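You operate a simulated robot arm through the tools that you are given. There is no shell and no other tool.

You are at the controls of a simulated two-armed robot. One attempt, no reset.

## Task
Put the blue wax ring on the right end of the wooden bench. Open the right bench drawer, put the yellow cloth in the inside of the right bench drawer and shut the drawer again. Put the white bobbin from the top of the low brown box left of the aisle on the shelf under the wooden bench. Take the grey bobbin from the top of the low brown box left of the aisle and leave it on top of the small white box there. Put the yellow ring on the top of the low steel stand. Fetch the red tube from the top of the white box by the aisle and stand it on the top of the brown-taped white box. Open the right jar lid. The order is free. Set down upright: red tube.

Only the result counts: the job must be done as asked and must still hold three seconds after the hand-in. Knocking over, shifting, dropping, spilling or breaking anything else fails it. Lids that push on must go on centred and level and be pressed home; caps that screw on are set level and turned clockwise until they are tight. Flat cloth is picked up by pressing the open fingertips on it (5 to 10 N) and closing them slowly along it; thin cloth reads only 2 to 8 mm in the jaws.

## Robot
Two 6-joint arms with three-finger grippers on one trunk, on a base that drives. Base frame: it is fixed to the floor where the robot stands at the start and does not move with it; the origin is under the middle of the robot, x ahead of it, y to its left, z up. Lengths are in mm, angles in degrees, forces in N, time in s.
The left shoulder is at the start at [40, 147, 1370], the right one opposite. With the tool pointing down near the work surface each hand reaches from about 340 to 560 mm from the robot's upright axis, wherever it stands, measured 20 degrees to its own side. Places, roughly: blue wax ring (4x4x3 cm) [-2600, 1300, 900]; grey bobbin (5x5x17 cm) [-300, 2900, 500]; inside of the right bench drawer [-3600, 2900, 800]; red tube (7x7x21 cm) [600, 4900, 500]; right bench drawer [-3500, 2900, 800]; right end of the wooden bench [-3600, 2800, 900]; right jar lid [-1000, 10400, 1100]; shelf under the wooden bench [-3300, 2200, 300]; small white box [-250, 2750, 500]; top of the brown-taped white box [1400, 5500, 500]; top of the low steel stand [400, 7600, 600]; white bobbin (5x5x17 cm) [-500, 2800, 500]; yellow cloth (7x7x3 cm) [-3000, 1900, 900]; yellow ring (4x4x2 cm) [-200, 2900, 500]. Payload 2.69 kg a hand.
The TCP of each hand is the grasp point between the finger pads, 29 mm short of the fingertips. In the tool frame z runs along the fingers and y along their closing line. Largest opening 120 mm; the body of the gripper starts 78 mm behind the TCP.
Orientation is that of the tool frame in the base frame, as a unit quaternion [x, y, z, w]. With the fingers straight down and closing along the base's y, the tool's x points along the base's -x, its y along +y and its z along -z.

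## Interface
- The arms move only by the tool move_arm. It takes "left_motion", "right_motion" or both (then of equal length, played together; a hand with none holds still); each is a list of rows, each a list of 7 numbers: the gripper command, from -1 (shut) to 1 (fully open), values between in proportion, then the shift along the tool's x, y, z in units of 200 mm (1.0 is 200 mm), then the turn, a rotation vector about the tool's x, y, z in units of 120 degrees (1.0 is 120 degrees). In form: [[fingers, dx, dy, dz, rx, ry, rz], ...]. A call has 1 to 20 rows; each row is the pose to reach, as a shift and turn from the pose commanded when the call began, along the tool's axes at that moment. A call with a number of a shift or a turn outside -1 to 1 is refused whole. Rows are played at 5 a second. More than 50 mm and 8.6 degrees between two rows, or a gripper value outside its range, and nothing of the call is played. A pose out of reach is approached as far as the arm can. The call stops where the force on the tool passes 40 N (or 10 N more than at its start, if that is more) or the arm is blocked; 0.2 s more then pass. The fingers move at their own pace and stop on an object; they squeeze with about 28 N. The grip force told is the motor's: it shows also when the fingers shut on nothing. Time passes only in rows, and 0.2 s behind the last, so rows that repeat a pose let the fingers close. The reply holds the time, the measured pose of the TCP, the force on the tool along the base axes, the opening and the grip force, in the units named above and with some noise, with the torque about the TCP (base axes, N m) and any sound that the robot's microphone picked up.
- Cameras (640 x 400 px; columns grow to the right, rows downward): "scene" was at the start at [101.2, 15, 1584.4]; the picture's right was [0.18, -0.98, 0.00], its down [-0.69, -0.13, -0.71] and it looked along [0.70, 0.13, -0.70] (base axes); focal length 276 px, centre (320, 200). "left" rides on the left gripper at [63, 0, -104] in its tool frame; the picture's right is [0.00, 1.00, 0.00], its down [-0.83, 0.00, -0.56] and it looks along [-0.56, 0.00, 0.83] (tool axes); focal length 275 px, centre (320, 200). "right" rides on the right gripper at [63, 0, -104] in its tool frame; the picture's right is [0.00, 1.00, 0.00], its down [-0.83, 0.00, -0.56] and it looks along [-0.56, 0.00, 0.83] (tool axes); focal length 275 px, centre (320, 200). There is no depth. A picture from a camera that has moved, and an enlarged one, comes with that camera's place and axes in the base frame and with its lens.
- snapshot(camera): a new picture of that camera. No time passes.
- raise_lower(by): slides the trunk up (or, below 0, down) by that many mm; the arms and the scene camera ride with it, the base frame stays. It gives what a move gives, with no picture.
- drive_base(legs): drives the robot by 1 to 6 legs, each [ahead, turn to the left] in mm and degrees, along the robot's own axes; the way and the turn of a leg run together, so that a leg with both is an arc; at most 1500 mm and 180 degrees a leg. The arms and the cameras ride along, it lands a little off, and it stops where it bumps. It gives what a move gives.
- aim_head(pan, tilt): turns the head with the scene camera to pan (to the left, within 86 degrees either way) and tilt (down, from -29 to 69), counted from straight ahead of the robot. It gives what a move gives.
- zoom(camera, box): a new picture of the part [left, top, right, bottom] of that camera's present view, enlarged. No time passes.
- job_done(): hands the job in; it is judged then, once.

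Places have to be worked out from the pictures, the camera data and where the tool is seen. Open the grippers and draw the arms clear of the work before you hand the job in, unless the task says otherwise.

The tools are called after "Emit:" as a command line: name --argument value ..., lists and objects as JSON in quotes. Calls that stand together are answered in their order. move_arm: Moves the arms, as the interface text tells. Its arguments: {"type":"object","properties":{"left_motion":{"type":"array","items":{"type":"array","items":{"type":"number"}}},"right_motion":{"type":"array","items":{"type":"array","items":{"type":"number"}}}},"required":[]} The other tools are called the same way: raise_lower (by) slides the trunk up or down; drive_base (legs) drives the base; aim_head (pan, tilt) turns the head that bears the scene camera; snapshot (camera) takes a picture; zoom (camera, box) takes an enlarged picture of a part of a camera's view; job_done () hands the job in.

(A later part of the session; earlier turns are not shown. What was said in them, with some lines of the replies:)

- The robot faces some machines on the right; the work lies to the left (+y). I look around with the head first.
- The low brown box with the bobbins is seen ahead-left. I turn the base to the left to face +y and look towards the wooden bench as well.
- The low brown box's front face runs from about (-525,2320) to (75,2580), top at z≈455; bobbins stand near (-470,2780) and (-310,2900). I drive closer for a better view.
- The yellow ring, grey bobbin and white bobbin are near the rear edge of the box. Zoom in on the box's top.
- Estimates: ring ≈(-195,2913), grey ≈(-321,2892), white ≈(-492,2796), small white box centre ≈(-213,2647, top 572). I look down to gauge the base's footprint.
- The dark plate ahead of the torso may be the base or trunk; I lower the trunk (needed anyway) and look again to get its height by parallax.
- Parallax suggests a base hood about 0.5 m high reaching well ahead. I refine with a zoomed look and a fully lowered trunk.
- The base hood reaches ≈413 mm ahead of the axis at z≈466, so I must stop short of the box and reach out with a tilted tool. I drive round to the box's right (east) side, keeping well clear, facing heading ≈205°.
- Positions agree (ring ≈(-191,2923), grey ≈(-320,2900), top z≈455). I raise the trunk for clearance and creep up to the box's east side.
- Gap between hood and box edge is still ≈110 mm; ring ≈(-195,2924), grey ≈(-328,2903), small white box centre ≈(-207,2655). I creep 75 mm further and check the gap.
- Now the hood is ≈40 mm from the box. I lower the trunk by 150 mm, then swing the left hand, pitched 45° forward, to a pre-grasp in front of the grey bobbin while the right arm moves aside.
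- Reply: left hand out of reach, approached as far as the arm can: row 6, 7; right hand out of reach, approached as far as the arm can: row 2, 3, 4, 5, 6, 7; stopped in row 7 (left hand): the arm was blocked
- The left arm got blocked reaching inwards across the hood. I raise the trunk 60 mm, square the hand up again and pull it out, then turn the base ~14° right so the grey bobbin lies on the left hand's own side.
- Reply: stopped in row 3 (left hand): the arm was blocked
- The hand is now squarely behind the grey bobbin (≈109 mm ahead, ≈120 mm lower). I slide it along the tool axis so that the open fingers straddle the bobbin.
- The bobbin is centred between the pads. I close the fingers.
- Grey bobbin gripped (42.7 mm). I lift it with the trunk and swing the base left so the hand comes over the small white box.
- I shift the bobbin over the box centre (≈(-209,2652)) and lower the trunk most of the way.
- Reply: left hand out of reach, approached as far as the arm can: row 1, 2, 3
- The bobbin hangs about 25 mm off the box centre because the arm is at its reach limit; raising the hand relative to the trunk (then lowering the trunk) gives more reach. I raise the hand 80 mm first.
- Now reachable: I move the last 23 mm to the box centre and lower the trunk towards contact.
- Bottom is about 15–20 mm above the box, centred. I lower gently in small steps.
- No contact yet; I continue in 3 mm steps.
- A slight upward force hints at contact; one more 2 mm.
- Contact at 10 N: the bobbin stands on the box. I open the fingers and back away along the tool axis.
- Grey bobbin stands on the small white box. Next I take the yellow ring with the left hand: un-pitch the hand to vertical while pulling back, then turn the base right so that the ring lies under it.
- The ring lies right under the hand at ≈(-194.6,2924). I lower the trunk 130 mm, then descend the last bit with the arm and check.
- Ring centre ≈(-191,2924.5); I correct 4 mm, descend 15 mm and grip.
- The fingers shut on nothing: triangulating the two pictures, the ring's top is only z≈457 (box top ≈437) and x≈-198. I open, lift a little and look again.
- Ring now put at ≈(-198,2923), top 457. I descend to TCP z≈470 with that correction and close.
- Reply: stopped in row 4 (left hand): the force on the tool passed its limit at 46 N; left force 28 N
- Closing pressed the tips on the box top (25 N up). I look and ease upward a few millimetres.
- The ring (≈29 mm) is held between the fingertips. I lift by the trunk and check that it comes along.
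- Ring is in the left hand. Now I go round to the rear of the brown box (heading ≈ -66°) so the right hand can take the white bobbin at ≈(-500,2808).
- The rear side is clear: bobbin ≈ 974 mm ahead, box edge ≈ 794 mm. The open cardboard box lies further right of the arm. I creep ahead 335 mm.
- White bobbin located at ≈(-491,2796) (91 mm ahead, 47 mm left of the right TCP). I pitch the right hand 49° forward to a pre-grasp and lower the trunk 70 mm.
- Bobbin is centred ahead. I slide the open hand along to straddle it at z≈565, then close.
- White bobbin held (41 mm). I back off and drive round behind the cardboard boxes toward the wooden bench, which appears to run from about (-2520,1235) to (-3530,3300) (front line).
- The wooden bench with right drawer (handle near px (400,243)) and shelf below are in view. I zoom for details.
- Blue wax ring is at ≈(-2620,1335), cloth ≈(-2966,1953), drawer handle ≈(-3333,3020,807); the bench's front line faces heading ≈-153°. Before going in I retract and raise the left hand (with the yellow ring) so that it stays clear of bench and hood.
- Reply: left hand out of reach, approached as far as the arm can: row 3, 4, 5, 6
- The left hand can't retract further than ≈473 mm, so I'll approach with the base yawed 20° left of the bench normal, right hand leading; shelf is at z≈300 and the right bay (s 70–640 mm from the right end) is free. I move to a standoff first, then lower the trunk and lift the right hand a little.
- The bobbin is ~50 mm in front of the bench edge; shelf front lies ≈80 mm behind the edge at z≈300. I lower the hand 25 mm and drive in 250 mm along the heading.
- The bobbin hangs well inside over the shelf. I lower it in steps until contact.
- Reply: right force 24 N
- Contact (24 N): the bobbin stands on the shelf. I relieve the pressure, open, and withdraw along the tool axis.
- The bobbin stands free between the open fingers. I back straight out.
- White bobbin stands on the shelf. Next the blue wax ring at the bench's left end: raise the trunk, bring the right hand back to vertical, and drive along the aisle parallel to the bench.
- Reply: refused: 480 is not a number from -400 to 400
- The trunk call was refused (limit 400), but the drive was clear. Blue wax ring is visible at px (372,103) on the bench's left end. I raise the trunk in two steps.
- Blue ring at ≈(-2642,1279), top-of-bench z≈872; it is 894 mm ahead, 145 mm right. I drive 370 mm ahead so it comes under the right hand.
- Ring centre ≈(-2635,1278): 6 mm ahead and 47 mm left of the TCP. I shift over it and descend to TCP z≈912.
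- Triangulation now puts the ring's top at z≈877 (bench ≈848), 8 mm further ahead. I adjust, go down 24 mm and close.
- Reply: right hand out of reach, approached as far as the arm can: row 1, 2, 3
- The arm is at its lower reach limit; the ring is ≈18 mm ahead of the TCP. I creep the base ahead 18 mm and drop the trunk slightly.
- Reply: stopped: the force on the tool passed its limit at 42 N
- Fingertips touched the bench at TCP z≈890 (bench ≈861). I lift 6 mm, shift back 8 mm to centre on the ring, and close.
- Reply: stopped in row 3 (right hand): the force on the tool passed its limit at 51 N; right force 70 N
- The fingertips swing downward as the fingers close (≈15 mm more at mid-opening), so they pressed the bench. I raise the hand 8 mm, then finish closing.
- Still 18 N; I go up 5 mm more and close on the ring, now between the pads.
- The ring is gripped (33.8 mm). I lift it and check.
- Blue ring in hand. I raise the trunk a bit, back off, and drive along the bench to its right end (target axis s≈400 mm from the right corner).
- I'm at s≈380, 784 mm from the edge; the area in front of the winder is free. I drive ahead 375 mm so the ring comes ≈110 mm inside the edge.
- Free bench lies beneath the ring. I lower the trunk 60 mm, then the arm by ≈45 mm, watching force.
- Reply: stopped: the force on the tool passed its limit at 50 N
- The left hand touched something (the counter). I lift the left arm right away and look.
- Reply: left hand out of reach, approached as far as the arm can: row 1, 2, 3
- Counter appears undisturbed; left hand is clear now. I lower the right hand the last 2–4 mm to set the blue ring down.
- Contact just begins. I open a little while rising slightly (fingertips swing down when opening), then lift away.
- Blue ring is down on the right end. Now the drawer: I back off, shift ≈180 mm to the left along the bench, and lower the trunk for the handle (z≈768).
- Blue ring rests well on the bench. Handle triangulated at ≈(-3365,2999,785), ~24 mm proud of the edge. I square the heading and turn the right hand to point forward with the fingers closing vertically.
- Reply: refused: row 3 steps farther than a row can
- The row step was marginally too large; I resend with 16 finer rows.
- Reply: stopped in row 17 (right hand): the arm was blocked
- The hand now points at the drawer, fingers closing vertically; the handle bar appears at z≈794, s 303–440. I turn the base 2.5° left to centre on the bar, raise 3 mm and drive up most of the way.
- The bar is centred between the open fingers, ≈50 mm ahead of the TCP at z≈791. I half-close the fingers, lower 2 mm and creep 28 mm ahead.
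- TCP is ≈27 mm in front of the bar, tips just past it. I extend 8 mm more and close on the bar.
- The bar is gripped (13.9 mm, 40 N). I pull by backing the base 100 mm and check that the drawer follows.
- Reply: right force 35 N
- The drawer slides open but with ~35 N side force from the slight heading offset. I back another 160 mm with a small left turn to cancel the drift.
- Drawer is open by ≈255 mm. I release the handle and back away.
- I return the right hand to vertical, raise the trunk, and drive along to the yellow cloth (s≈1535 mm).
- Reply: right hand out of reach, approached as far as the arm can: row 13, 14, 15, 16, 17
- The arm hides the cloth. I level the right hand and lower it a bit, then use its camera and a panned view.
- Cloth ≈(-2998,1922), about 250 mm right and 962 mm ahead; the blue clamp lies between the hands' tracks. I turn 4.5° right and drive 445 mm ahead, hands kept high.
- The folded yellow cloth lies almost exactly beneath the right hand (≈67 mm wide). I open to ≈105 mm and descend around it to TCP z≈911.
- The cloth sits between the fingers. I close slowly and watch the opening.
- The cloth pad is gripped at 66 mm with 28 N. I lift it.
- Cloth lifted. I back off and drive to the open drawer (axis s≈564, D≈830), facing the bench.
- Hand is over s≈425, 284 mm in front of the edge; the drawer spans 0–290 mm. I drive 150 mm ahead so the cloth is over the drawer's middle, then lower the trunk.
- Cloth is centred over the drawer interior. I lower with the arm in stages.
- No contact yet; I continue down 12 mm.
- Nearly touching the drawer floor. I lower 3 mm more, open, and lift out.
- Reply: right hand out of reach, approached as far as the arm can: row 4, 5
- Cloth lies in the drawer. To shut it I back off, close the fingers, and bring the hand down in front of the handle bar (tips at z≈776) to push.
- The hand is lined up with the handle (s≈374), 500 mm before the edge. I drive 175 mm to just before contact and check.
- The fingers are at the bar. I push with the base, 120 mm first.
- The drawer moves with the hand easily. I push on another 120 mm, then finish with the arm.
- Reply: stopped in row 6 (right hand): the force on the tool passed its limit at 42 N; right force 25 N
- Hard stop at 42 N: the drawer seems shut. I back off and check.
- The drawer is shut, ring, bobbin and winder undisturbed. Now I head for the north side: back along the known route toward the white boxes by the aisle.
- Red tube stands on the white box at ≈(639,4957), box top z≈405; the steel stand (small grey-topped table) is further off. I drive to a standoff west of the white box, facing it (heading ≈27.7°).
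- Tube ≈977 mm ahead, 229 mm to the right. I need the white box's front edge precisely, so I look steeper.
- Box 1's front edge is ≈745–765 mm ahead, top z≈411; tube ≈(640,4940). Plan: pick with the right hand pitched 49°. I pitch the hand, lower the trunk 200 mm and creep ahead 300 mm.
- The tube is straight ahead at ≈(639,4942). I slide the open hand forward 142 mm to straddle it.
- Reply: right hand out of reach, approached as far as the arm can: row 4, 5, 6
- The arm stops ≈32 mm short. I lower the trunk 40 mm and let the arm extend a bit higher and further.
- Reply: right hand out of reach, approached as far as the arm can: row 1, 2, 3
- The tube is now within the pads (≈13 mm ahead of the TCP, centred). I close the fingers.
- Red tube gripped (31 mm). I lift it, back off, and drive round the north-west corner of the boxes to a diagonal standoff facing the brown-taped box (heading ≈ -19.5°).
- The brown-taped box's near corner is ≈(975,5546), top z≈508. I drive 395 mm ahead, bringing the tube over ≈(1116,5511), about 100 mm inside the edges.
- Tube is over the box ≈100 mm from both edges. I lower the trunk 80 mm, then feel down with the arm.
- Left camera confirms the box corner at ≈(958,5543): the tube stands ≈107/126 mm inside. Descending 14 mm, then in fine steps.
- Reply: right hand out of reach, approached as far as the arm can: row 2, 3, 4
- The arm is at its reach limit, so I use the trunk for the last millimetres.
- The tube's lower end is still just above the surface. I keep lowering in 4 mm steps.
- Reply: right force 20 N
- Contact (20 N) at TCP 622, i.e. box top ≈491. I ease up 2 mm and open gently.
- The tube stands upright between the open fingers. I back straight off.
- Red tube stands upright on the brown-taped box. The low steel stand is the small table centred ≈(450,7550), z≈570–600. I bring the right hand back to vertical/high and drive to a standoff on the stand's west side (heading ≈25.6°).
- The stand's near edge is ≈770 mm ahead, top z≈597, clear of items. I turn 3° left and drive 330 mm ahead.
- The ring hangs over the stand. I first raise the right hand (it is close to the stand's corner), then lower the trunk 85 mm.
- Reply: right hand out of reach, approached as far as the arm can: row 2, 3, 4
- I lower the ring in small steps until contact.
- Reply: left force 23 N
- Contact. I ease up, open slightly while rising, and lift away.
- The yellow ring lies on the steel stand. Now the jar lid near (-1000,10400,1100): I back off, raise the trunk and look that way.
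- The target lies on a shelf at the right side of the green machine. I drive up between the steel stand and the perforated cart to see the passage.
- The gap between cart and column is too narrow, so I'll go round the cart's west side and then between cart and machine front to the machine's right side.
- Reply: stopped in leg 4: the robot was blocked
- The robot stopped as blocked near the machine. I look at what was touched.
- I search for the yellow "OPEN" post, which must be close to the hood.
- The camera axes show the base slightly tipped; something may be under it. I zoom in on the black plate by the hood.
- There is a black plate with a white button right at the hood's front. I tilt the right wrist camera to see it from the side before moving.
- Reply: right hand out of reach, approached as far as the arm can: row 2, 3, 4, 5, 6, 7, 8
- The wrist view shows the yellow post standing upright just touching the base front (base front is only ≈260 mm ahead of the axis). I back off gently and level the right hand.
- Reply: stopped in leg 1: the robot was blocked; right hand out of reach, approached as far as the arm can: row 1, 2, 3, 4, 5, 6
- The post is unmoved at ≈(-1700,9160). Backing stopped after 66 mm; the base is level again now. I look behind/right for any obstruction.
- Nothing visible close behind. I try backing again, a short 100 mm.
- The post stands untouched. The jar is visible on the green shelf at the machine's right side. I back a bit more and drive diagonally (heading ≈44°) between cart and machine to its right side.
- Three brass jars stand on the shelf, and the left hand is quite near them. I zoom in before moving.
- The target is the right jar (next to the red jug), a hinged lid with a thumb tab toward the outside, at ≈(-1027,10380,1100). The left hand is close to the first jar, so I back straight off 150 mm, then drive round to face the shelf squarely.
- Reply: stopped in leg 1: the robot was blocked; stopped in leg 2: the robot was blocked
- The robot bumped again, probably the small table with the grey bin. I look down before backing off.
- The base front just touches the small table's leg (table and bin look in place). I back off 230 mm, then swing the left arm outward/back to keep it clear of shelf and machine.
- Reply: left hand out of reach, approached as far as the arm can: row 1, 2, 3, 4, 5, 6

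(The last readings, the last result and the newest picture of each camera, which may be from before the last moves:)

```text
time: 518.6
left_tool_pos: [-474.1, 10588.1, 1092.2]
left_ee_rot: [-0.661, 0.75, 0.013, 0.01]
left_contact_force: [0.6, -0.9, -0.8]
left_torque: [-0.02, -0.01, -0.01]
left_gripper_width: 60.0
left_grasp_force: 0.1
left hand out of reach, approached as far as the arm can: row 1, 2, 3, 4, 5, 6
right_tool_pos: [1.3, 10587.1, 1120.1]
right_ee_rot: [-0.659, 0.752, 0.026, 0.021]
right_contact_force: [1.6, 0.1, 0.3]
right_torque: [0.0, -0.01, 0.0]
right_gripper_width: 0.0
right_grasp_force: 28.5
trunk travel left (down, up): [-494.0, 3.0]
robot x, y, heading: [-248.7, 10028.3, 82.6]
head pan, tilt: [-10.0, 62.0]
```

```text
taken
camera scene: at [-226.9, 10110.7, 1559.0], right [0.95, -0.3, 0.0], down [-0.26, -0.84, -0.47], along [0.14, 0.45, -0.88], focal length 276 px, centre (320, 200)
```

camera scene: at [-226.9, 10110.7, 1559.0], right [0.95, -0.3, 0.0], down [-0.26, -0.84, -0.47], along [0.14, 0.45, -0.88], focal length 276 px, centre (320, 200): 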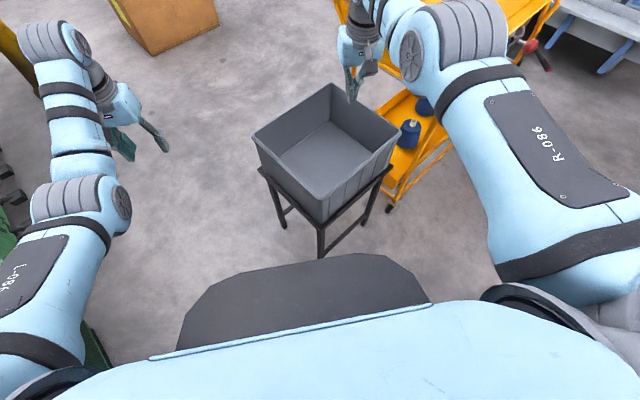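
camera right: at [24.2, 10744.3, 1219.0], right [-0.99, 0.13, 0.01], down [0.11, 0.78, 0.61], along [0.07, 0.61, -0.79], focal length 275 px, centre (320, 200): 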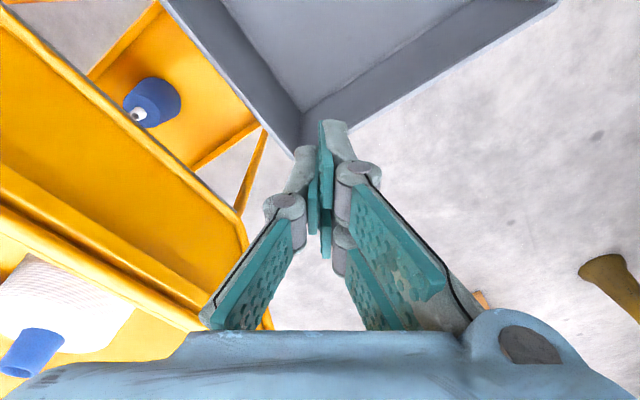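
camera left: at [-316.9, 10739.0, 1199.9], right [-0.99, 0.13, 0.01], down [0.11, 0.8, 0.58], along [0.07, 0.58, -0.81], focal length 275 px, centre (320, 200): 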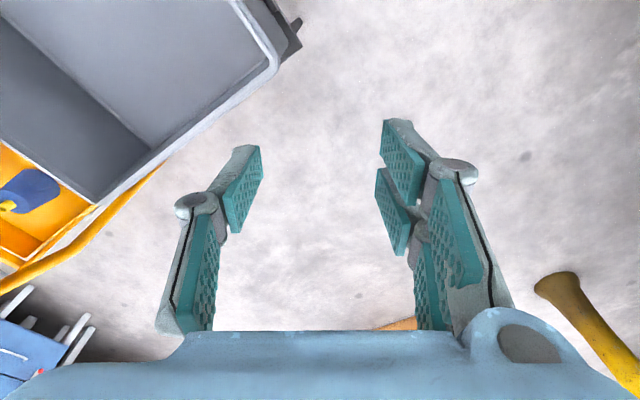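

Table with bin stands fine; its legs are at ≈(-91,10541), (-248,10791). I reposition to ≈(-129,10134) and turn to heading ≈177° toward the right jar.

Emit:
drive_base --legs '[[0, -40.9], [159, 0], [0, 135.3]]'

Emit:
raise_lower --by -60

Emit:
aim_head --pan -8 --tilt 28

Emit:
snapshot --camera "scene"

Emit:
zoom --camera "scene" --box '[240, 120, 440, 245]'

```text
time: 527.4
left_tool_pos: [-681.1, 9888.1, 1093.5]
left_ee_rot: [0.999, -0.044, -0.017, 0.003]
left_contact_force: [0.3, 0.0, -0.5]
left_torque: [0.0, 0.0, 0.02]
left_gripper_width: 60.0
left_grasp_force: 0.0
right_tool_pos: [-700.4, 10362.9, 1118.9]
right_ee_rot: [0.998, -0.045, -0.034, 0.004]
right_contact_force: [0.0, 0.0, 0.6]
right_torque: [0.0, 0.02, 0.02]
right_gripper_width: 0.1
right_grasp_force: 27.8
trunk travel left (down, up): [-494.0, 3.0]
robot x, y, heading: [-129.0, 10134.7, 175.0]
head pan, tilt: [-10.0, 62.0]
```

```text
time: 528.4
left_tool_pos: [-680.6, 9888.6, 1035.0]
left_ee_rot: [0.999, -0.042, -0.017, 0.004]
left_contact_force: [-0.4, -0.4, -0.1]
left_torque: [-0.01, 0.01, 0.0]
left_gripper_width: 60.0
left_grasp_force: 0.0
right_tool_pos: [-699.8, 10362.3, 1059.6]
right_ee_rot: [0.998, -0.045, -0.034, 0.003]
right_contact_force: [0.5, 0.6, 0.5]
right_torque: [0.0, -0.02, 0.02]
right_gripper_width: 0.0
right_grasp_force: 27.2
trunk travel left (down, up): [-434.0, 63.0]
robot x, y, heading: [-130.6, 10135.8, 174.8]
head pan, tilt: [-10.0, 62.0]
```

```text
time: 529.4
left_tool_pos: [-681.4, 9888.1, 1034.0]
left_ee_rot: [0.999, -0.042, -0.017, 0.003]
left_contact_force: [-0.4, -0.5, 0.2]
left_torque: [0.0, -0.01, -0.01]
left_gripper_width: 59.9
left_grasp_force: 0.1
right_tool_pos: [-701.3, 10362.2, 1059.1]
right_ee_rot: [0.998, -0.045, -0.034, 0.004]
right_contact_force: [-0.4, -0.3, 0.4]
right_torque: [-0.02, -0.01, -0.06]
right_gripper_width: 0.2
right_grasp_force: 27.8
trunk travel left (down, up): [-434.0, 63.0]
robot x, y, heading: [-130.1, 10136.8, 174.9]
head pan, tilt: [-8.0, 28.0]
```

```text
taken
camera scene: at [-239.5, 10157.4, 1547.3], right [0.22, 0.97, 0.0], down [0.46, -0.11, -0.88], along [-0.86, 0.2, -0.47], focal length 276 px, centre (320, 200)
```

scene: 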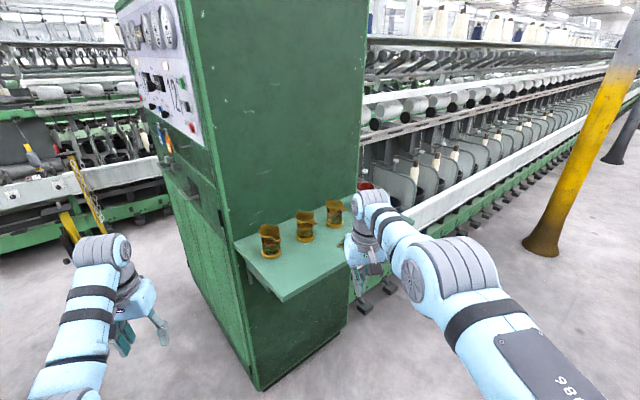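

```text
3.20 times, centred on (340, 182) of scene
camera zoom: at [-239.5, 10157.4, 1547.3], right [0.22, 0.97, 0.0], down [0.46, -0.11, -0.88], along [-0.86, 0.2, -0.47], focal length 884 px, centre (256, 256)
```

zoom: 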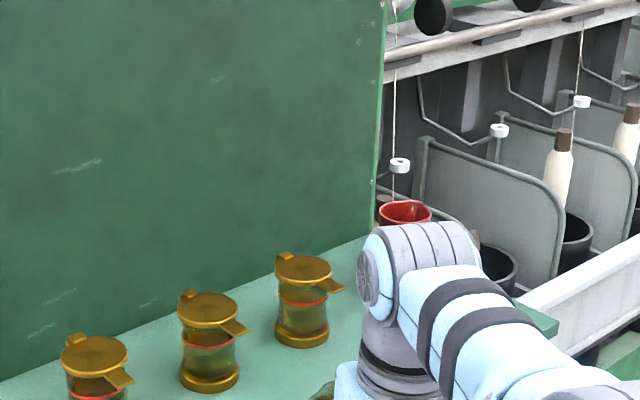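

The right jar's lid centre is ≈(-1047,10398,1083); its tab points to bearing ≈40° (tip ≈(-1006,10429)), hinge opposite. Plan: put closed fingers, pitched 60°, under the tab and swing the lid up and over. First I pitch and raise the right hand.

Emit:
move_arm --right_motion '[[-1, 0.02, 0, -0.08, 0, -0.067, 0], [-1, 0.04, 0, -0.16, 0, -0.133, 0], [-1, 0.06, 0, -0.24, 0, -0.2, 0], [-1, 0.08, 0, -0.32, 0, -0.267, 0], [-1, 0.1, 0, -0.4, 0, -0.334, 0], [-1, 0.12, 0, -0.46, 0, -0.4, 0], [-1, 0.15, 0, -0.5, 0, -0.467, 0], [-1, 0.15, 0, -0.5, 0, -0.467, 0]]'

Emit:
snapshot --camera "right"

```text
time: 531.2
left_tool_pos: [-681.3, 9888.3, 1034.2]
left_ee_rot: [0.999, -0.043, -0.017, 0.004]
left_contact_force: [0.1, 0.4, 0.5]
left_torque: [0.05, 0.04, -0.03]
left_gripper_width: 59.9
left_grasp_force: 0.0
right_tool_pos: [-874.6, 10346.3, 1162.1]
right_ee_rot: [0.865, -0.041, -0.5, -0.017]
right_contact_force: [-0.2, -0.8, 0.5]
right_torque: [0.0, 0.0, 0.01]
right_gripper_width: 0.1
right_grasp_force: 28.0
right hand out of reach, approached as far as the arm can: row 1, 2, 3, 4, 5, 6, 7, 8
trunk travel left (down, up): [-434.0, 63.0]
robot x, y, heading: [-131.4, 10136.4, 175.0]
head pan, tilt: [-8.0, 28.0]
```

```text
taken
camera right: at [-752.8, 10334.2, 1158.8], right [-0.09, -1.0, 0.01], down [0.07, 0.0, 1.0], along [-0.99, 0.09, 0.07], focal length 275 px, centre (320, 200)
```

right: 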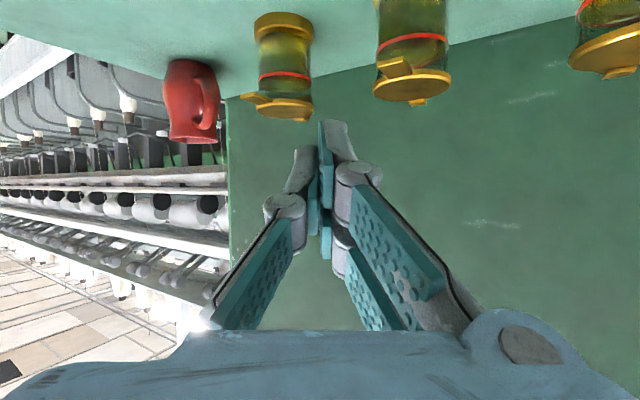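

Jar geometry refined: centre (-1043,10397), tab tip ≈(-1015,10430), hinge ≈(-1078,10377). I move the closed fingertips to a pre-position east of the tab and just below its height.

Emit:
move_arm --right_motion '[[-1, 0, -0.2, 0, 0, 0, 0], [-1, 0, -0.407, 0, 0, 0, 0], [-1, 0.1, -0.407, 0.15, 0, 0, 0], [-1, 0.2, -0.407, 0.3, 0, 0, 0], [-1, 0.311, -0.407, 0.452, 0, 0, 0], [-1, 0.311, -0.407, 0.452, 0, 0, 0]]'

Emit:
snapshot --camera "right"

Emit:
snapshot --camera "scene"

```text
time: 532.6
left_tool_pos: [-681.2, 9887.8, 1034.2]
left_ee_rot: [0.999, -0.043, -0.017, 0.003]
left_contact_force: [0.3, -0.6, -0.3]
left_torque: [-0.01, 0.0, -0.02]
left_gripper_width: 60.1
left_grasp_force: 0.1
right_tool_pos: [-862.1, 10431.2, 1084.5]
right_ee_rot: [0.865, -0.04, -0.499, -0.017]
right_contact_force: [0.3, -0.5, 0.9]
right_torque: [0.01, 0.0, 0.0]
right_gripper_width: 0.0
right_grasp_force: 27.9
right hand out of reach, approached as far as the arm can: row 1, 2, 3, 4, 5, 6
trunk travel left (down, up): [-434.0, 63.0]
robot x, y, heading: [-128.8, 10136.4, 175.2]
head pan, tilt: [-8.0, 28.0]
```

```text
taken
camera right: at [-739.9, 10419.8, 1081.7], right [-0.09, -1.0, 0.01], down [0.06, 0.0, 1.0], along [-0.99, 0.09, 0.06], focal length 275 px, centre (320, 200)
```

right: 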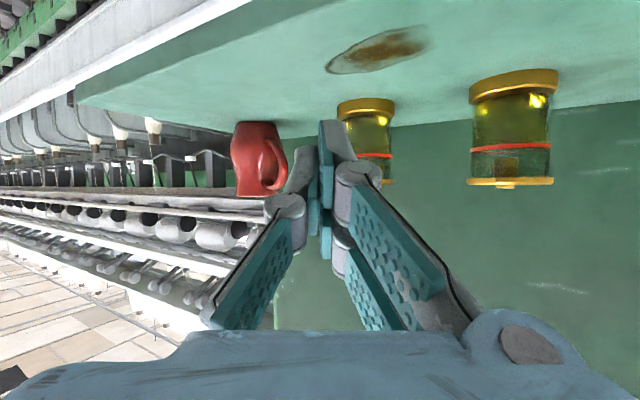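

```text
taken
camera scene: at [-239.5, 10157.5, 1547.3], right [0.22, 0.97, 0.0], down [0.46, -0.11, -0.88], along [-0.86, 0.2, -0.47], focal length 276 px, centre (320, 200)
```

scene: 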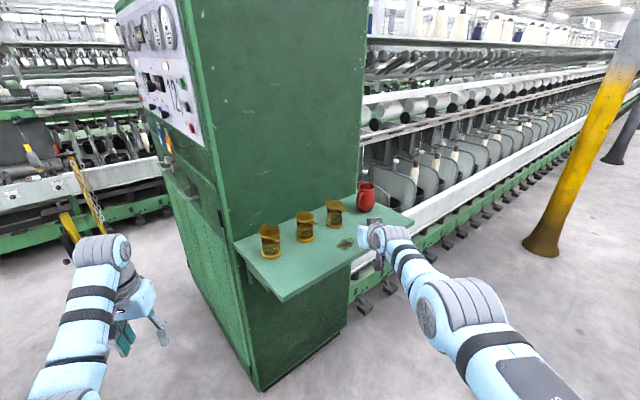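

The hand is at full reach at the right y; I'll use the base to go in. Lower the trunk 22 mm, turn 0.9° left, drive 60 mm and look.

Emit:
raise_lower --by -22

Emit:
drive_base --legs '[[0, 0.9], [70, 0]]'

Emit:
snapshot --camera "right"

Emit:
zoom --camera "scene" --box '[280, 160, 440, 260]'

```text
time: 533.3
left_tool_pos: [-681.3, 9888.6, 1011.3]
left_ee_rot: [0.999, -0.042, -0.016, 0.004]
left_contact_force: [-0.4, 0.8, 0.3]
left_torque: [0.0, 0.0, 0.03]
left_gripper_width: 59.9
left_grasp_force: 0.1
right_tool_pos: [-862.0, 10430.2, 1061.1]
right_ee_rot: [0.865, -0.041, -0.499, -0.018]
right_contact_force: [-0.1, 0.4, 0.7]
right_torque: [0.01, -0.02, -0.02]
right_gripper_width: 0.0
right_grasp_force: 27.8
trunk travel left (down, up): [-412.0, 85.0]
robot x, y, heading: [-131.3, 10135.4, 175.0]
head pan, tilt: [-8.0, 28.0]
```

```text
time: 534.6
left_tool_pos: [-737.0, 9882.4, 1015.4]
left_ee_rot: [0.999, -0.034, -0.018, 0.004]
left_contact_force: [-1.9, -0.9, -2.1]
left_torque: [0.12, -0.14, 0.03]
left_gripper_width: 60.1
left_grasp_force: 0.1
right_tool_pos: [-935.8, 10424.0, 1066.0]
right_ee_rot: [0.864, -0.034, -0.502, -0.013]
right_contact_force: [1.8, -0.6, -0.3]
right_torque: [0.01, 0.06, -0.03]
right_gripper_width: 0.0
right_grasp_force: 28.3
trunk travel left (down, up): [-412.0, 85.0]
robot x, y, heading: [-200.6, 10139.1, 176.0]
head pan, tilt: [-8.0, 28.0]
```

```text
taken
camera right: at [-814.5, 10414.5, 1063.3], right [-0.07, -1.0, 0.01], down [0.07, 0.0, 1.0], along [-0.99, 0.07, 0.07], focal length 275 px, centre (320, 200)
```

right: 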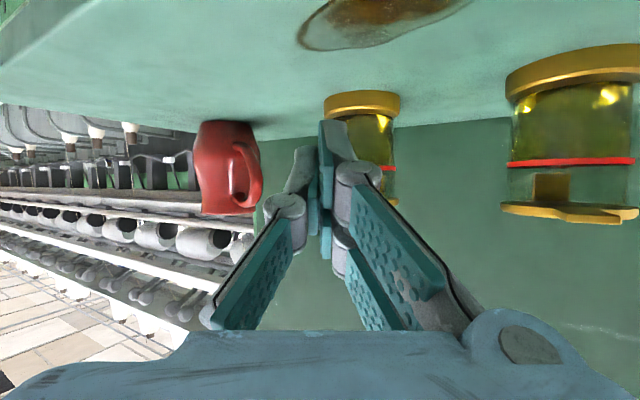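

```text
4.00 times, centred on (360, 210) of scene
camera zoom: at [-307.7, 10160.1, 1524.9], right [0.21, 0.98, 0.0], down [0.46, -0.1, -0.88], along [-0.86, 0.18, -0.47], focal length 1104 px, centre (160, 160)
```

zoom: 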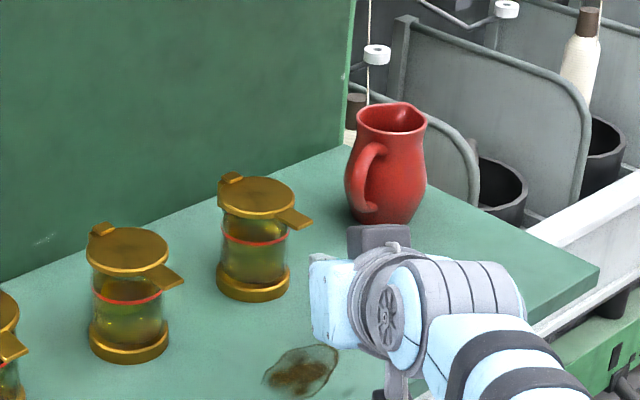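

Clear view: tab tip ≈(-1006,10428), lid radius ≈30. Fingertip is now ≈(-961,10426). I lower 4 mm and creep 52 mm so the fingertips pass beneath the tab.

Emit:
raise_lower --by -4

Emit:
drive_base --legs '[[48, 0]]'

Emit:
zoom --camera "scene" --box '[280, 160, 440, 260]'

Emit:
snapshot --camera "right"

```text
time: 535.2
left_tool_pos: [-745.5, 9882.1, 1007.0]
left_ee_rot: [0.999, -0.035, -0.014, 0.005]
left_contact_force: [0.0, -0.1, 0.1]
left_torque: [0.02, -0.08, 0.01]
left_gripper_width: 60.2
left_grasp_force: 0.2
right_tool_pos: [-943.9, 10424.2, 1056.9]
right_ee_rot: [0.865, -0.034, -0.5, -0.014]
right_contact_force: [0.2, 0.3, -0.9]
right_torque: [0.03, -0.02, 0.0]
right_gripper_width: 0.0
right_grasp_force: 27.1
trunk travel left (down, up): [-408.0, 89.0]
robot x, y, heading: [-204.8, 10137.9, 175.9]
head pan, tilt: [-8.0, 28.0]
```

```text
time: 536.1
left_tool_pos: [-782.5, 9885.8, 1014.9]
left_ee_rot: [0.999, -0.035, -0.03, 0.005]
left_contact_force: [-0.1, -0.9, -0.6]
left_torque: [0.01, 0.0, -0.01]
left_gripper_width: 60.0
left_grasp_force: 0.1
right_tool_pos: [-984.1, 10426.8, 1066.0]
right_ee_rot: [0.862, -0.034, -0.506, -0.014]
right_contact_force: [1.1, -1.3, 1.5]
right_torque: [-0.03, -0.07, -0.04]
right_gripper_width: 0.0
right_grasp_force: 27.8
trunk travel left (down, up): [-408.0, 89.0]
robot x, y, heading: [-251.7, 10142.4, 175.9]
head pan, tilt: [-8.0, 28.0]
```

```text
4.00 times, centred on (360, 210) of scene
camera zoom: at [-353.9, 10164.4, 1521.0], right [0.21, 0.98, 0.0], down [0.46, -0.1, -0.88], along [-0.86, 0.18, -0.47], focal length 1104 px, centre (160, 160)
```

zoom: 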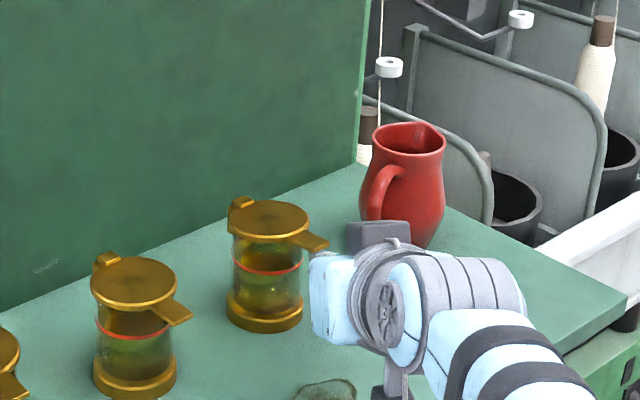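

```text
taken
camera right: at [-862.0, 10418.3, 1062.3], right [-0.07, -1.0, 0.01], down [0.08, 0.0, 1.0], along [-0.99, 0.07, 0.08], focal length 275 px, centre (320, 200)
```

right: 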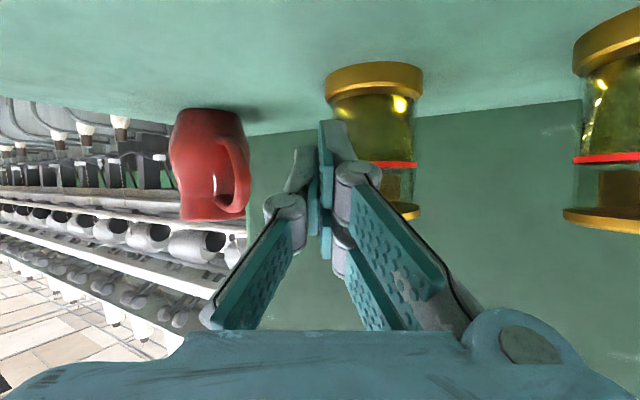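

Readings right after driving are transient; I take a settled reading.

Emit:
move_arm --right_motion '[[-1, 0, 0, 0, 0, 0, 0], [-1, 0, 0, 0, 0, 0, 0]]'

Emit:
snapshot --camera "right"

Emit:
zoom --camera "scene" --box '[300, 180, 400, 242]'

```text
time: 536.7
left_tool_pos: [-788.1, 9886.0, 1013.1]
left_ee_rot: [0.999, -0.033, -0.03, 0.005]
left_contact_force: [0.8, -0.3, 0.2]
left_torque: [-0.01, 0.04, 0.0]
left_gripper_width: 59.9
left_grasp_force: 0.1
right_tool_pos: [-988.1, 10428.4, 1063.1]
right_ee_rot: [0.863, -0.035, -0.503, -0.014]
right_contact_force: [-0.1, 1.2, 0.1]
right_torque: [0.01, -0.03, 0.01]
right_gripper_width: 0.2
right_grasp_force: 27.9
trunk travel left (down, up): [-408.0, 89.0]
robot x, y, heading: [-249.0, 10144.7, 175.7]
head pan, tilt: [-8.0, 28.0]
```

```text
taken
camera right: at [-866.5, 10418.7, 1059.5], right [-0.07, -1.0, 0.01], down [0.07, 0.0, 1.0], along [-0.99, 0.07, 0.07], focal length 275 px, centre (320, 200)
```

right: 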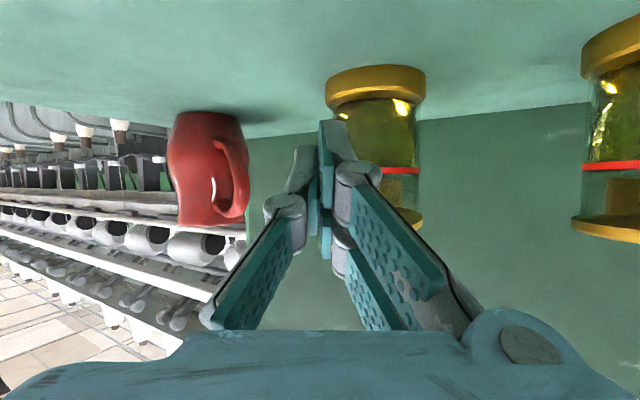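

```text
6.40 times, centred on (350, 211) of scene
camera zoom: at [-360.5, 10164.8, 1520.7], right [0.21, 0.98, 0.0], down [0.46, -0.1, -0.88], along [-0.86, 0.18, -0.47], focal length 1767 px, centre (128, 130)
```

zoom: 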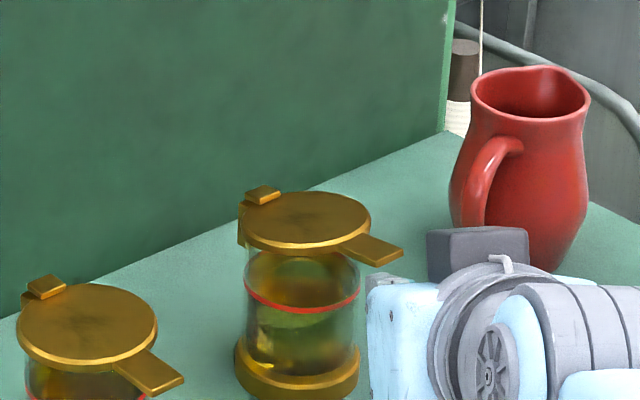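

The fingertip is just under the tab, but the arm is at its reach limit, which I need for the swing. I test whether the arm can retract 50 mm (so the base can stand closer).

Emit:
move_arm --right_motion '[[-1, 0.062, 0, -0.108, 0, 0, 0], [-1, 0.124, 0, -0.217, 0, 0, 0], [-1, 0.124, 0, -0.217, 0, 0, 0]]'

```text
time: 537.5
left_tool_pos: [-785.7, 9885.0, 1014.0]
left_ee_rot: [0.999, -0.034, -0.033, 0.005]
left_contact_force: [-0.3, -0.2, 0.5]
left_torque: [0.01, 0.03, -0.02]
left_gripper_width: 59.7
left_grasp_force: 0.0
right_tool_pos: [-981.4, 10428.9, 1057.3]
right_ee_rot: [0.862, -0.033, -0.506, -0.013]
right_contact_force: [0.5, 0.1, 0.8]
right_torque: [-0.03, 0.01, -0.01]
right_gripper_width: 0.0
right_grasp_force: 28.3
right hand out of reach, approached as far as the arm can: row 1, 2, 3
trunk travel left (down, up): [-408.0, 89.0]
robot x, y, heading: [-248.5, 10145.0, 176.2]
head pan, tilt: [-8.0, 28.0]
```

The arm is at its inner limit, so forward/inward motion is available. I now lift: fingertips slide 10 mm further under the tab, then up to about 30° of lid opening.

Emit:
move_arm --right_motion '[[-1, -0.0255, 0.0229, 0.039, 0, 0, 0], [-1, -0.0866, 0.0236, 0.0049, 0, 0, 0], [-1, -0.1758, 0.0339, -0.0342, 0, 0, 0], [-1, -0.2676, 0.0603, -0.055, 0, 0, 0], [-1, -0.2676, 0.0603, -0.055, 0, 0, 0]]'

Emit:
zoom --camera "scene" --box '[280, 160, 440, 260]'

Emit:
snapshot --camera "right"

```text
time: 538.7
left_tool_pos: [-787.6, 9885.5, 1012.4]
left_ee_rot: [0.999, -0.033, -0.032, 0.005]
left_contact_force: [-0.3, -0.7, 0.4]
left_torque: [-0.01, -0.01, 0.0]
left_gripper_width: 60.0
left_grasp_force: 0.1
right_tool_pos: [-993.5, 10418.3, 1108.5]
right_ee_rot: [0.863, -0.034, -0.504, -0.014]
right_contact_force: [0.5, 0.1, -0.8]
right_torque: [-0.02, -0.02, -0.01]
right_gripper_width: 0.0
right_grasp_force: 28.0
right hand out of reach, approached as far as the arm can: row 1, 2, 3, 4, 5
trunk travel left (down, up): [-408.0, 89.0]
robot x, y, heading: [-251.7, 10146.2, 175.9]
head pan, tilt: [-8.0, 28.0]
```

```text
4.00 times, centred on (360, 210) of scene
camera zoom: at [-357.4, 10163.8, 1520.9], right [0.21, 0.98, 0.0], down [0.46, -0.1, -0.88], along [-0.86, 0.18, -0.47], focal length 1104 px, centre (160, 160)
```

zoom: 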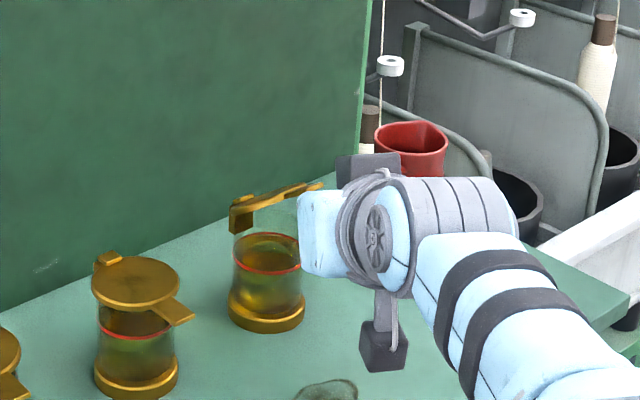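

```text
taken
camera right: at [-872.5, 10410.0, 1105.9], right [-0.07, -1.0, 0.01], down [0.08, 0.0, 1.0], along [-0.99, 0.07, 0.08], focal length 275 px, centre (320, 200)
```

right: 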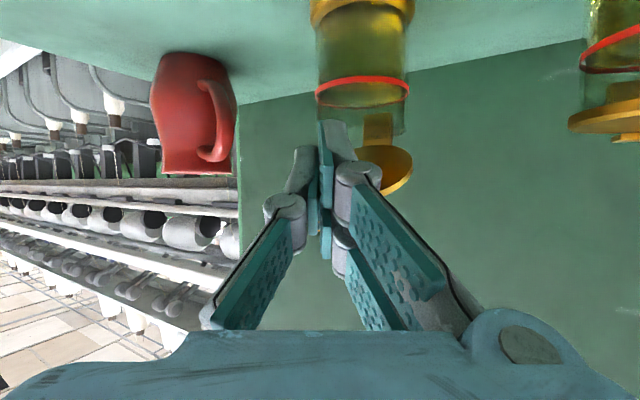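

The lid is lifting nicely (≈30°). I continue along the arc to about 75° and check.

Emit:
move_arm --right_motion '[[-1, -0.105, 0.043, 0.02, 0, 0, 0], [-1, -0.184, 0.098, 0.04, 0, 0, 0], [-1, -0.248, 0.161, 0.079, 0, 0, 0], [-1, -0.248, 0.161, 0.079, 0, 0, 0]]'

Emit:
zoom --camera "scene" --box '[280, 160, 440, 260]'

Emit:
snapshot --camera "right"

```text
time: 539.7
left_tool_pos: [-786.7, 9885.7, 1013.7]
left_ee_rot: [0.999, -0.034, -0.031, 0.006]
left_contact_force: [-0.4, -0.5, -0.8]
left_torque: [0.04, 0.02, 0.02]
left_gripper_width: 59.9
left_grasp_force: 0.2
right_tool_pos: [-998.2, 10393.5, 1142.4]
right_ee_rot: [0.862, -0.033, -0.505, -0.013]
right_contact_force: [0.3, -0.1, -0.2]
right_torque: [0.01, 0.0, -0.02]
right_gripper_width: 0.0
right_grasp_force: 28.2
right hand out of reach, approached as far as the arm can: row 1, 2, 3, 4
trunk travel left (down, up): [-408.0, 89.0]
robot x, y, heading: [-246.3, 10147.5, 176.1]
head pan, tilt: [-8.0, 28.0]
```

```text
4.00 times, centred on (360, 210) of scene
camera zoom: at [-357.4, 10164.0, 1520.9], right [0.21, 0.98, 0.0], down [0.46, -0.1, -0.88], along [-0.86, 0.18, -0.47], focal length 1104 px, centre (160, 160)
```

zoom: 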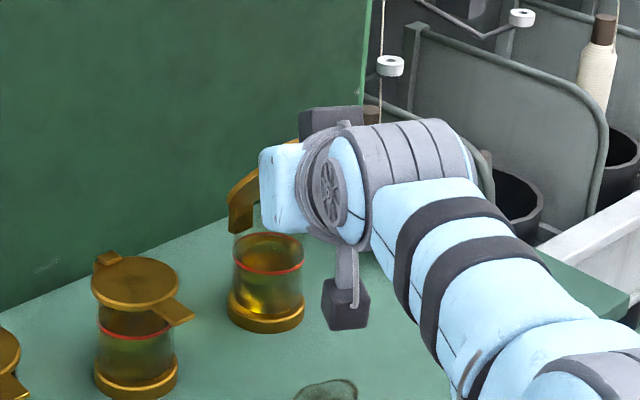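

```text
taken
camera right: at [-876.9, 10384.9, 1137.9], right [-0.07, -1.0, 0.01], down [0.08, 0.0, 1.0], along [-0.99, 0.07, 0.08], focal length 275 px, centre (320, 200)
```

right: 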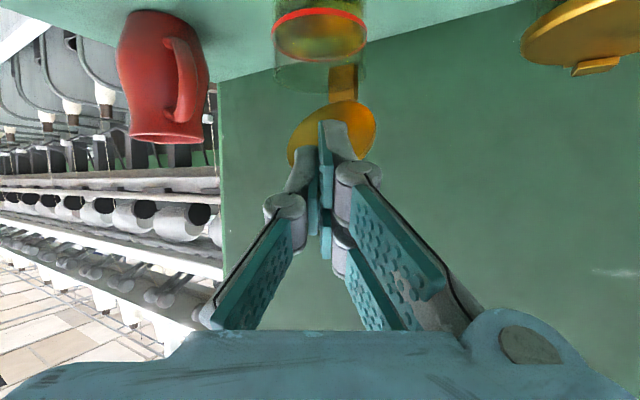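

Lid is ≈60° open. The arm's forward reach is limited here, so I push on with the base: 25 mm ahead, then check.

Emit:
drive_base --legs '[[25, 0]]'

Emit:
zoom --camera "scene" --box '[280, 160, 440, 260]'

Emit:
snapshot --camera "right"

```text
time: 540.5
left_tool_pos: [-805.9, 9885.8, 1016.6]
left_ee_rot: [0.999, -0.034, -0.034, 0.005]
left_contact_force: [0.9, 0.6, 0.4]
left_torque: [0.0, 0.09, 0.01]
left_gripper_width: 60.0
left_grasp_force: 0.0
right_tool_pos: [-1017.8, 10395.1, 1145.8]
right_ee_rot: [0.862, -0.033, -0.506, -0.013]
right_contact_force: [1.2, 0.2, 1.2]
right_torque: [0.0, 0.0, 0.01]
right_gripper_width: 0.1
right_grasp_force: 27.8
trunk travel left (down, up): [-408.0, 89.0]
robot x, y, heading: [-277.2, 10144.4, 176.0]
head pan, tilt: [-8.0, 28.0]
```

```text
4.00 times, centred on (360, 210) of scene
camera zoom: at [-374.7, 10165.0, 1521.6], right [0.21, 0.98, 0.0], down [0.45, -0.1, -0.89], along [-0.87, 0.18, -0.46], focal length 1104 px, centre (160, 160)
```

zoom: 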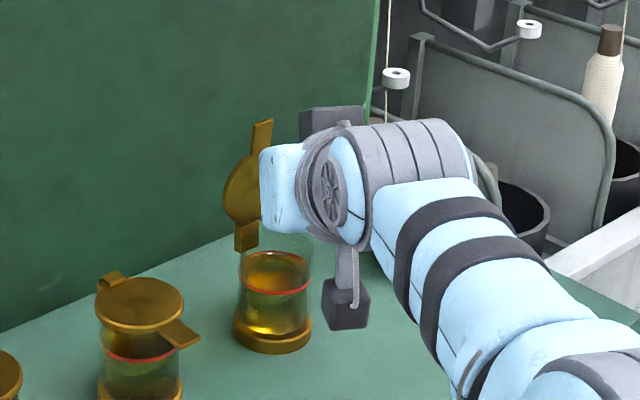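

```text
taken
camera right: at [-896.5, 10385.8, 1141.6], right [-0.07, -1.0, 0.01], down [0.08, 0.0, 1.0], along [-0.99, 0.07, 0.08], focal length 275 px, centre (320, 200)
```

right: 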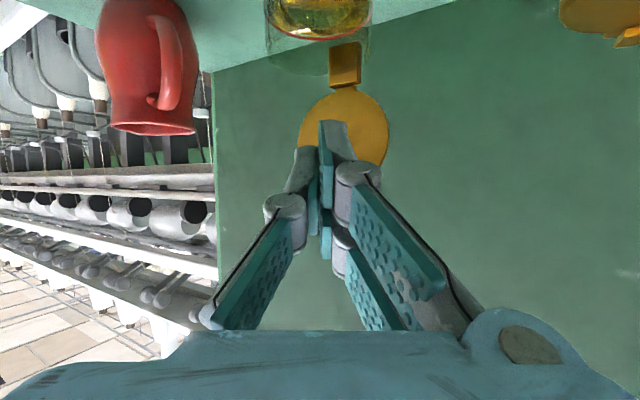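

The lid stands about vertical now. I push 18 mm more so it tips past vertical.

Emit:
drive_base --legs '[[18, 0]]'

Emit:
zoom --camera "scene" --box '[280, 150, 440, 250]'

Emit:
snapshot --camera "right"

```text
time: 541.3
left_tool_pos: [-824.7, 9888.6, 1017.3]
left_ee_rot: [0.999, -0.034, -0.036, 0.005]
left_contact_force: [1.8, -0.4, -0.2]
left_torque: [0.03, 0.09, 0.0]
left_gripper_width: 59.9
left_grasp_force: 0.2
right_tool_pos: [-1037.2, 10396.4, 1145.9]
right_ee_rot: [0.861, -0.034, -0.507, -0.014]
right_contact_force: [0.9, 0.2, -0.6]
right_torque: [0.0, -0.03, 0.03]
right_gripper_width: 0.0
right_grasp_force: 28.6
trunk travel left (down, up): [-408.0, 89.0]
robot x, y, heading: [-293.7, 10143.8, 176.2]
head pan, tilt: [-8.0, 28.0]
```

```text
4.00 times, centred on (360, 200) of scene
camera zoom: at [-392.9, 10166.3, 1521.5], right [0.21, 0.98, 0.0], down [0.45, -0.1, -0.89], along [-0.87, 0.18, -0.47], focal length 1104 px, centre (160, 200)
```

zoom: 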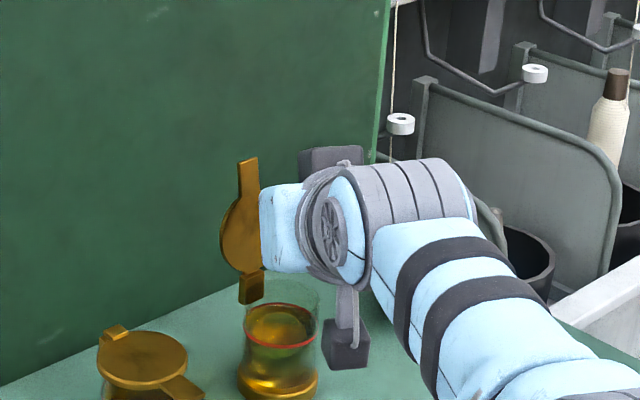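

```text
taken
camera right: at [-914.5, 10387.1, 1141.4], right [-0.07, -1.0, 0.01], down [0.08, 0.0, 1.0], along [-0.99, 0.07, 0.08], focal length 275 px, centre (320, 200)
```

right: 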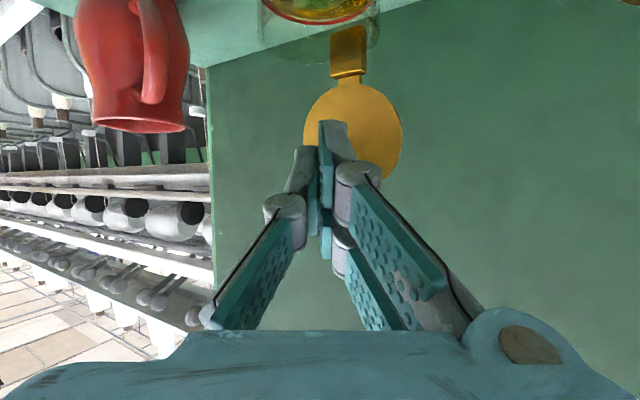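

Lid is past vertical. I push 12 mm more and then withdraw.

Emit:
drive_base --legs '[[12, 0]]'

Emit:
snapshot --camera "right"

Emit:
drive_base --legs '[[-60, 0]]'

Emit:
snapshot --camera "right"

Emit:
zoom --camera "scene" --box '[280, 150, 440, 250]'

```text
time: 542.0
left_tool_pos: [-838.6, 9888.2, 1016.3]
left_ee_rot: [0.999, -0.033, -0.035, 0.006]
left_contact_force: [-0.2, 0.6, 0.0]
left_torque: [0.0, 0.04, 0.0]
left_gripper_width: 59.8
left_grasp_force: 0.0
right_tool_pos: [-1049.4, 10396.2, 1144.8]
right_ee_rot: [0.861, -0.033, -0.507, -0.013]
right_contact_force: [0.2, 1.0, 0.7]
right_torque: [0.0, -0.02, -0.01]
right_gripper_width: 0.0
right_grasp_force: 28.1
trunk travel left (down, up): [-408.0, 89.0]
robot x, y, heading: [-304.3, 10148.2, 176.2]
head pan, tilt: [-8.0, 28.0]
```

```text
taken
camera right: at [-928.0, 10388.1, 1140.5], right [-0.07, -1.0, 0.01], down [0.08, 0.0, 1.0], along [-0.99, 0.07, 0.08], focal length 275 px, centre (320, 200)
```

right: 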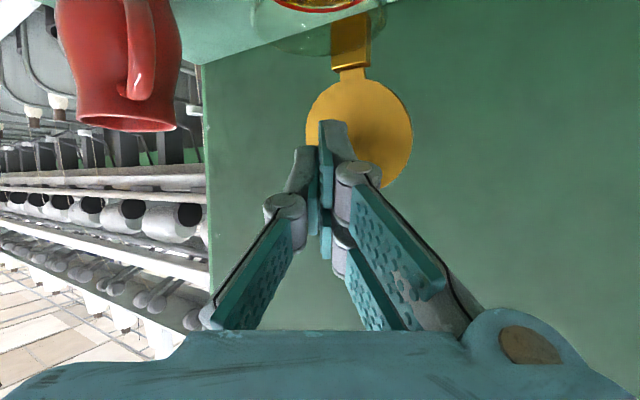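

```text
time: 543.0
left_tool_pos: [-790.7, 9884.6, 1008.3]
left_ee_rot: [0.999, -0.034, -0.029, 0.005]
left_contact_force: [-0.8, 0.8, -0.6]
left_torque: [-0.05, -0.12, 0.01]
left_gripper_width: 60.0
left_grasp_force: 0.0
right_tool_pos: [-1004.3, 10393.8, 1134.2]
right_ee_rot: [0.865, -0.034, -0.5, -0.014]
right_contact_force: [-1.5, -0.2, -0.9]
right_torque: [-0.03, -0.01, 0.0]
right_gripper_width: 0.0
right_grasp_force: 28.1
trunk travel left (down, up): [-408.0, 89.0]
robot x, y, heading: [-246.1, 10143.8, 176.2]
head pan, tilt: [-8.0, 28.0]
```

```text
taken
camera right: at [-882.2, 10384.7, 1131.1], right [-0.07, -1.0, 0.01], down [0.07, 0.0, 1.0], along [-1.0, 0.07, 0.07], focal length 275 px, centre (320, 200)
```

right: 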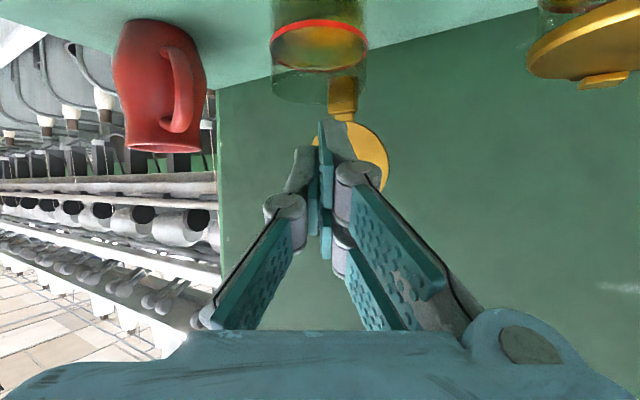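

```text
4.00 times, centred on (360, 200) of scene
camera zoom: at [-366.6, 10164.4, 1519.8], right [0.21, 0.98, 0.0], down [0.47, -0.1, -0.88], along [-0.86, 0.18, -0.48], focal length 1104 px, centre (160, 200)
```

zoom: 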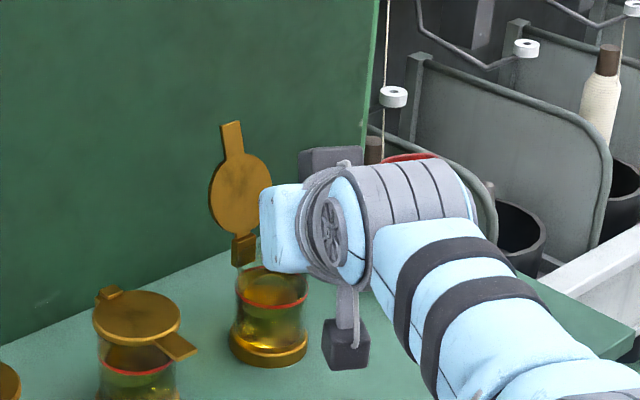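

The lid stays open by itself (≈115°). I back away 200 mm, open the gripper and verify.

Emit:
drive_base --legs '[[-200, 0]]'

Emit:
move_arm --right_motion '[[0, 0, 0, 0, 0, 0, 0], [1, 0, 0, 0, 0, 0, 0], [1, 0, 0, 0, 0, 0, 0]]' --left_motion '[[0.5, 0, 0, 0, 0, 0, 0], [1, 0, 0, 0, 0, 0, 0], [1, 0, 0, 0, 0, 0, 0]]'

Emit:
snapshot --camera "scene"

Emit:
zoom --camera "scene" --box '[240, 140, 440, 265]'

```text
time: 544.6
left_tool_pos: [-585.9, 9870.3, 1012.4]
left_ee_rot: [0.999, -0.034, -0.032, 0.005]
left_contact_force: [0.3, -0.5, 0.1]
left_torque: [-0.02, -0.03, 0.0]
left_gripper_width: 60.0
left_grasp_force: 0.1
right_tool_pos: [-798.3, 10378.6, 1139.5]
right_ee_rot: [0.864, -0.033, -0.503, -0.013]
right_contact_force: [-0.3, 0.3, -0.6]
right_torque: [0.03, 0.0, 0.01]
right_gripper_width: 0.0
right_grasp_force: 27.8
trunk travel left (down, up): [-408.0, 89.0]
robot x, y, heading: [-42.1, 10126.3, 176.0]
head pan, tilt: [-8.0, 28.0]
```

```text
time: 545.4
left_tool_pos: [-583.3, 9869.8, 1014.1]
left_ee_rot: [0.999, -0.033, -0.034, 0.005]
left_contact_force: [0.0, 0.2, 0.4]
left_torque: [-0.02, 0.01, -0.03]
left_gripper_width: 119.7
left_grasp_force: 0.0
right_tool_pos: [-793.6, 10378.3, 1143.2]
right_ee_rot: [0.863, -0.033, -0.504, -0.013]
right_contact_force: [0.1, 0.1, 1.4]
right_torque: [0.0, -0.02, -0.03]
right_gripper_width: 119.4
right_grasp_force: 0.1
trunk travel left (down, up): [-408.0, 89.0]
robot x, y, heading: [-43.6, 10128.7, 175.8]
head pan, tilt: [-8.0, 28.0]
```

```text
taken
camera scene: at [-153.0, 10149.6, 1521.0], right [0.21, 0.98, 0.0], down [0.46, -0.1, -0.88], along [-0.86, 0.18, -0.47], focal length 276 px, centre (320, 200)
```

scene: 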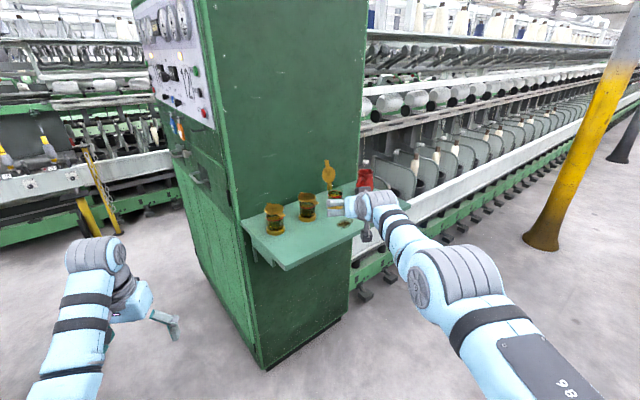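

```text
3.20 times, centred on (340, 202) of scene
camera zoom: at [-153.0, 10149.6, 1521.0], right [0.21, 0.98, 0.0], down [0.46, -0.1, -0.88], along [-0.86, 0.18, -0.47], focal length 884 px, centre (256, 192)
```

zoom: 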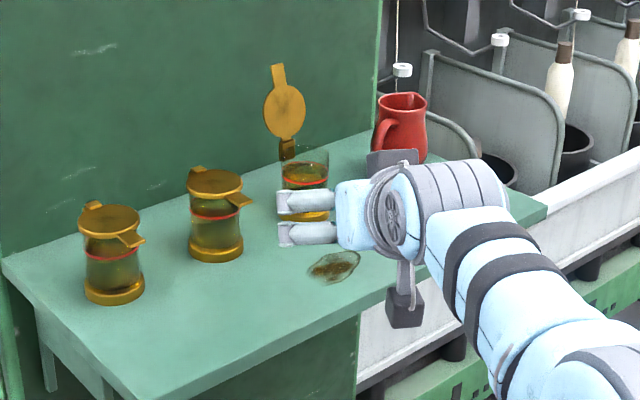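

All jobs show as done: the lid of the right jar stands open, hands are empty, open and clear. I hand the job in.

Emit:
job_done

```text
The job is handed in.
```

I finished all the tasks and handed the job in; the judge's result isn't known yet. My last pictures show each item where you wanted it:

| Item | Where it is now |
|---|---|
| Blue wax ring | On the right end of the wooden bench |
| Yellow cloth | Inside the right bench drawer, which I pushed shut against its stop |
| White bobbin | Standing on the shelf under the wooden bench |
| Grey bobbin | Standing on the small white box |
| Yellow ring | Flat on the low steel stand |
| Red tube | Upright on the brown-taped white box |
| Right jar lid | Swung open past vertical and staying open by itself |

I brushed against a few things on the way, and any of them could count against the job if it shifted:

- **Counter on the bench:** the left hand pressed down on it with up to about 50 N. In later pictures it still sits square to the winder plate, but I can't rule out a shift of a few millimetres.
- **Yellow "OPEN" post by the green machine:** the base bumped it. It was still upright in the same place afterwards.
- **Small table with the grey bin:** the base probably bumped a leg. The table and bin were standing normally afterwards, but I had no picture from before the bump to compare with.
- **Column near the machine:** the base was blocked while reversing there, most likely by the column.
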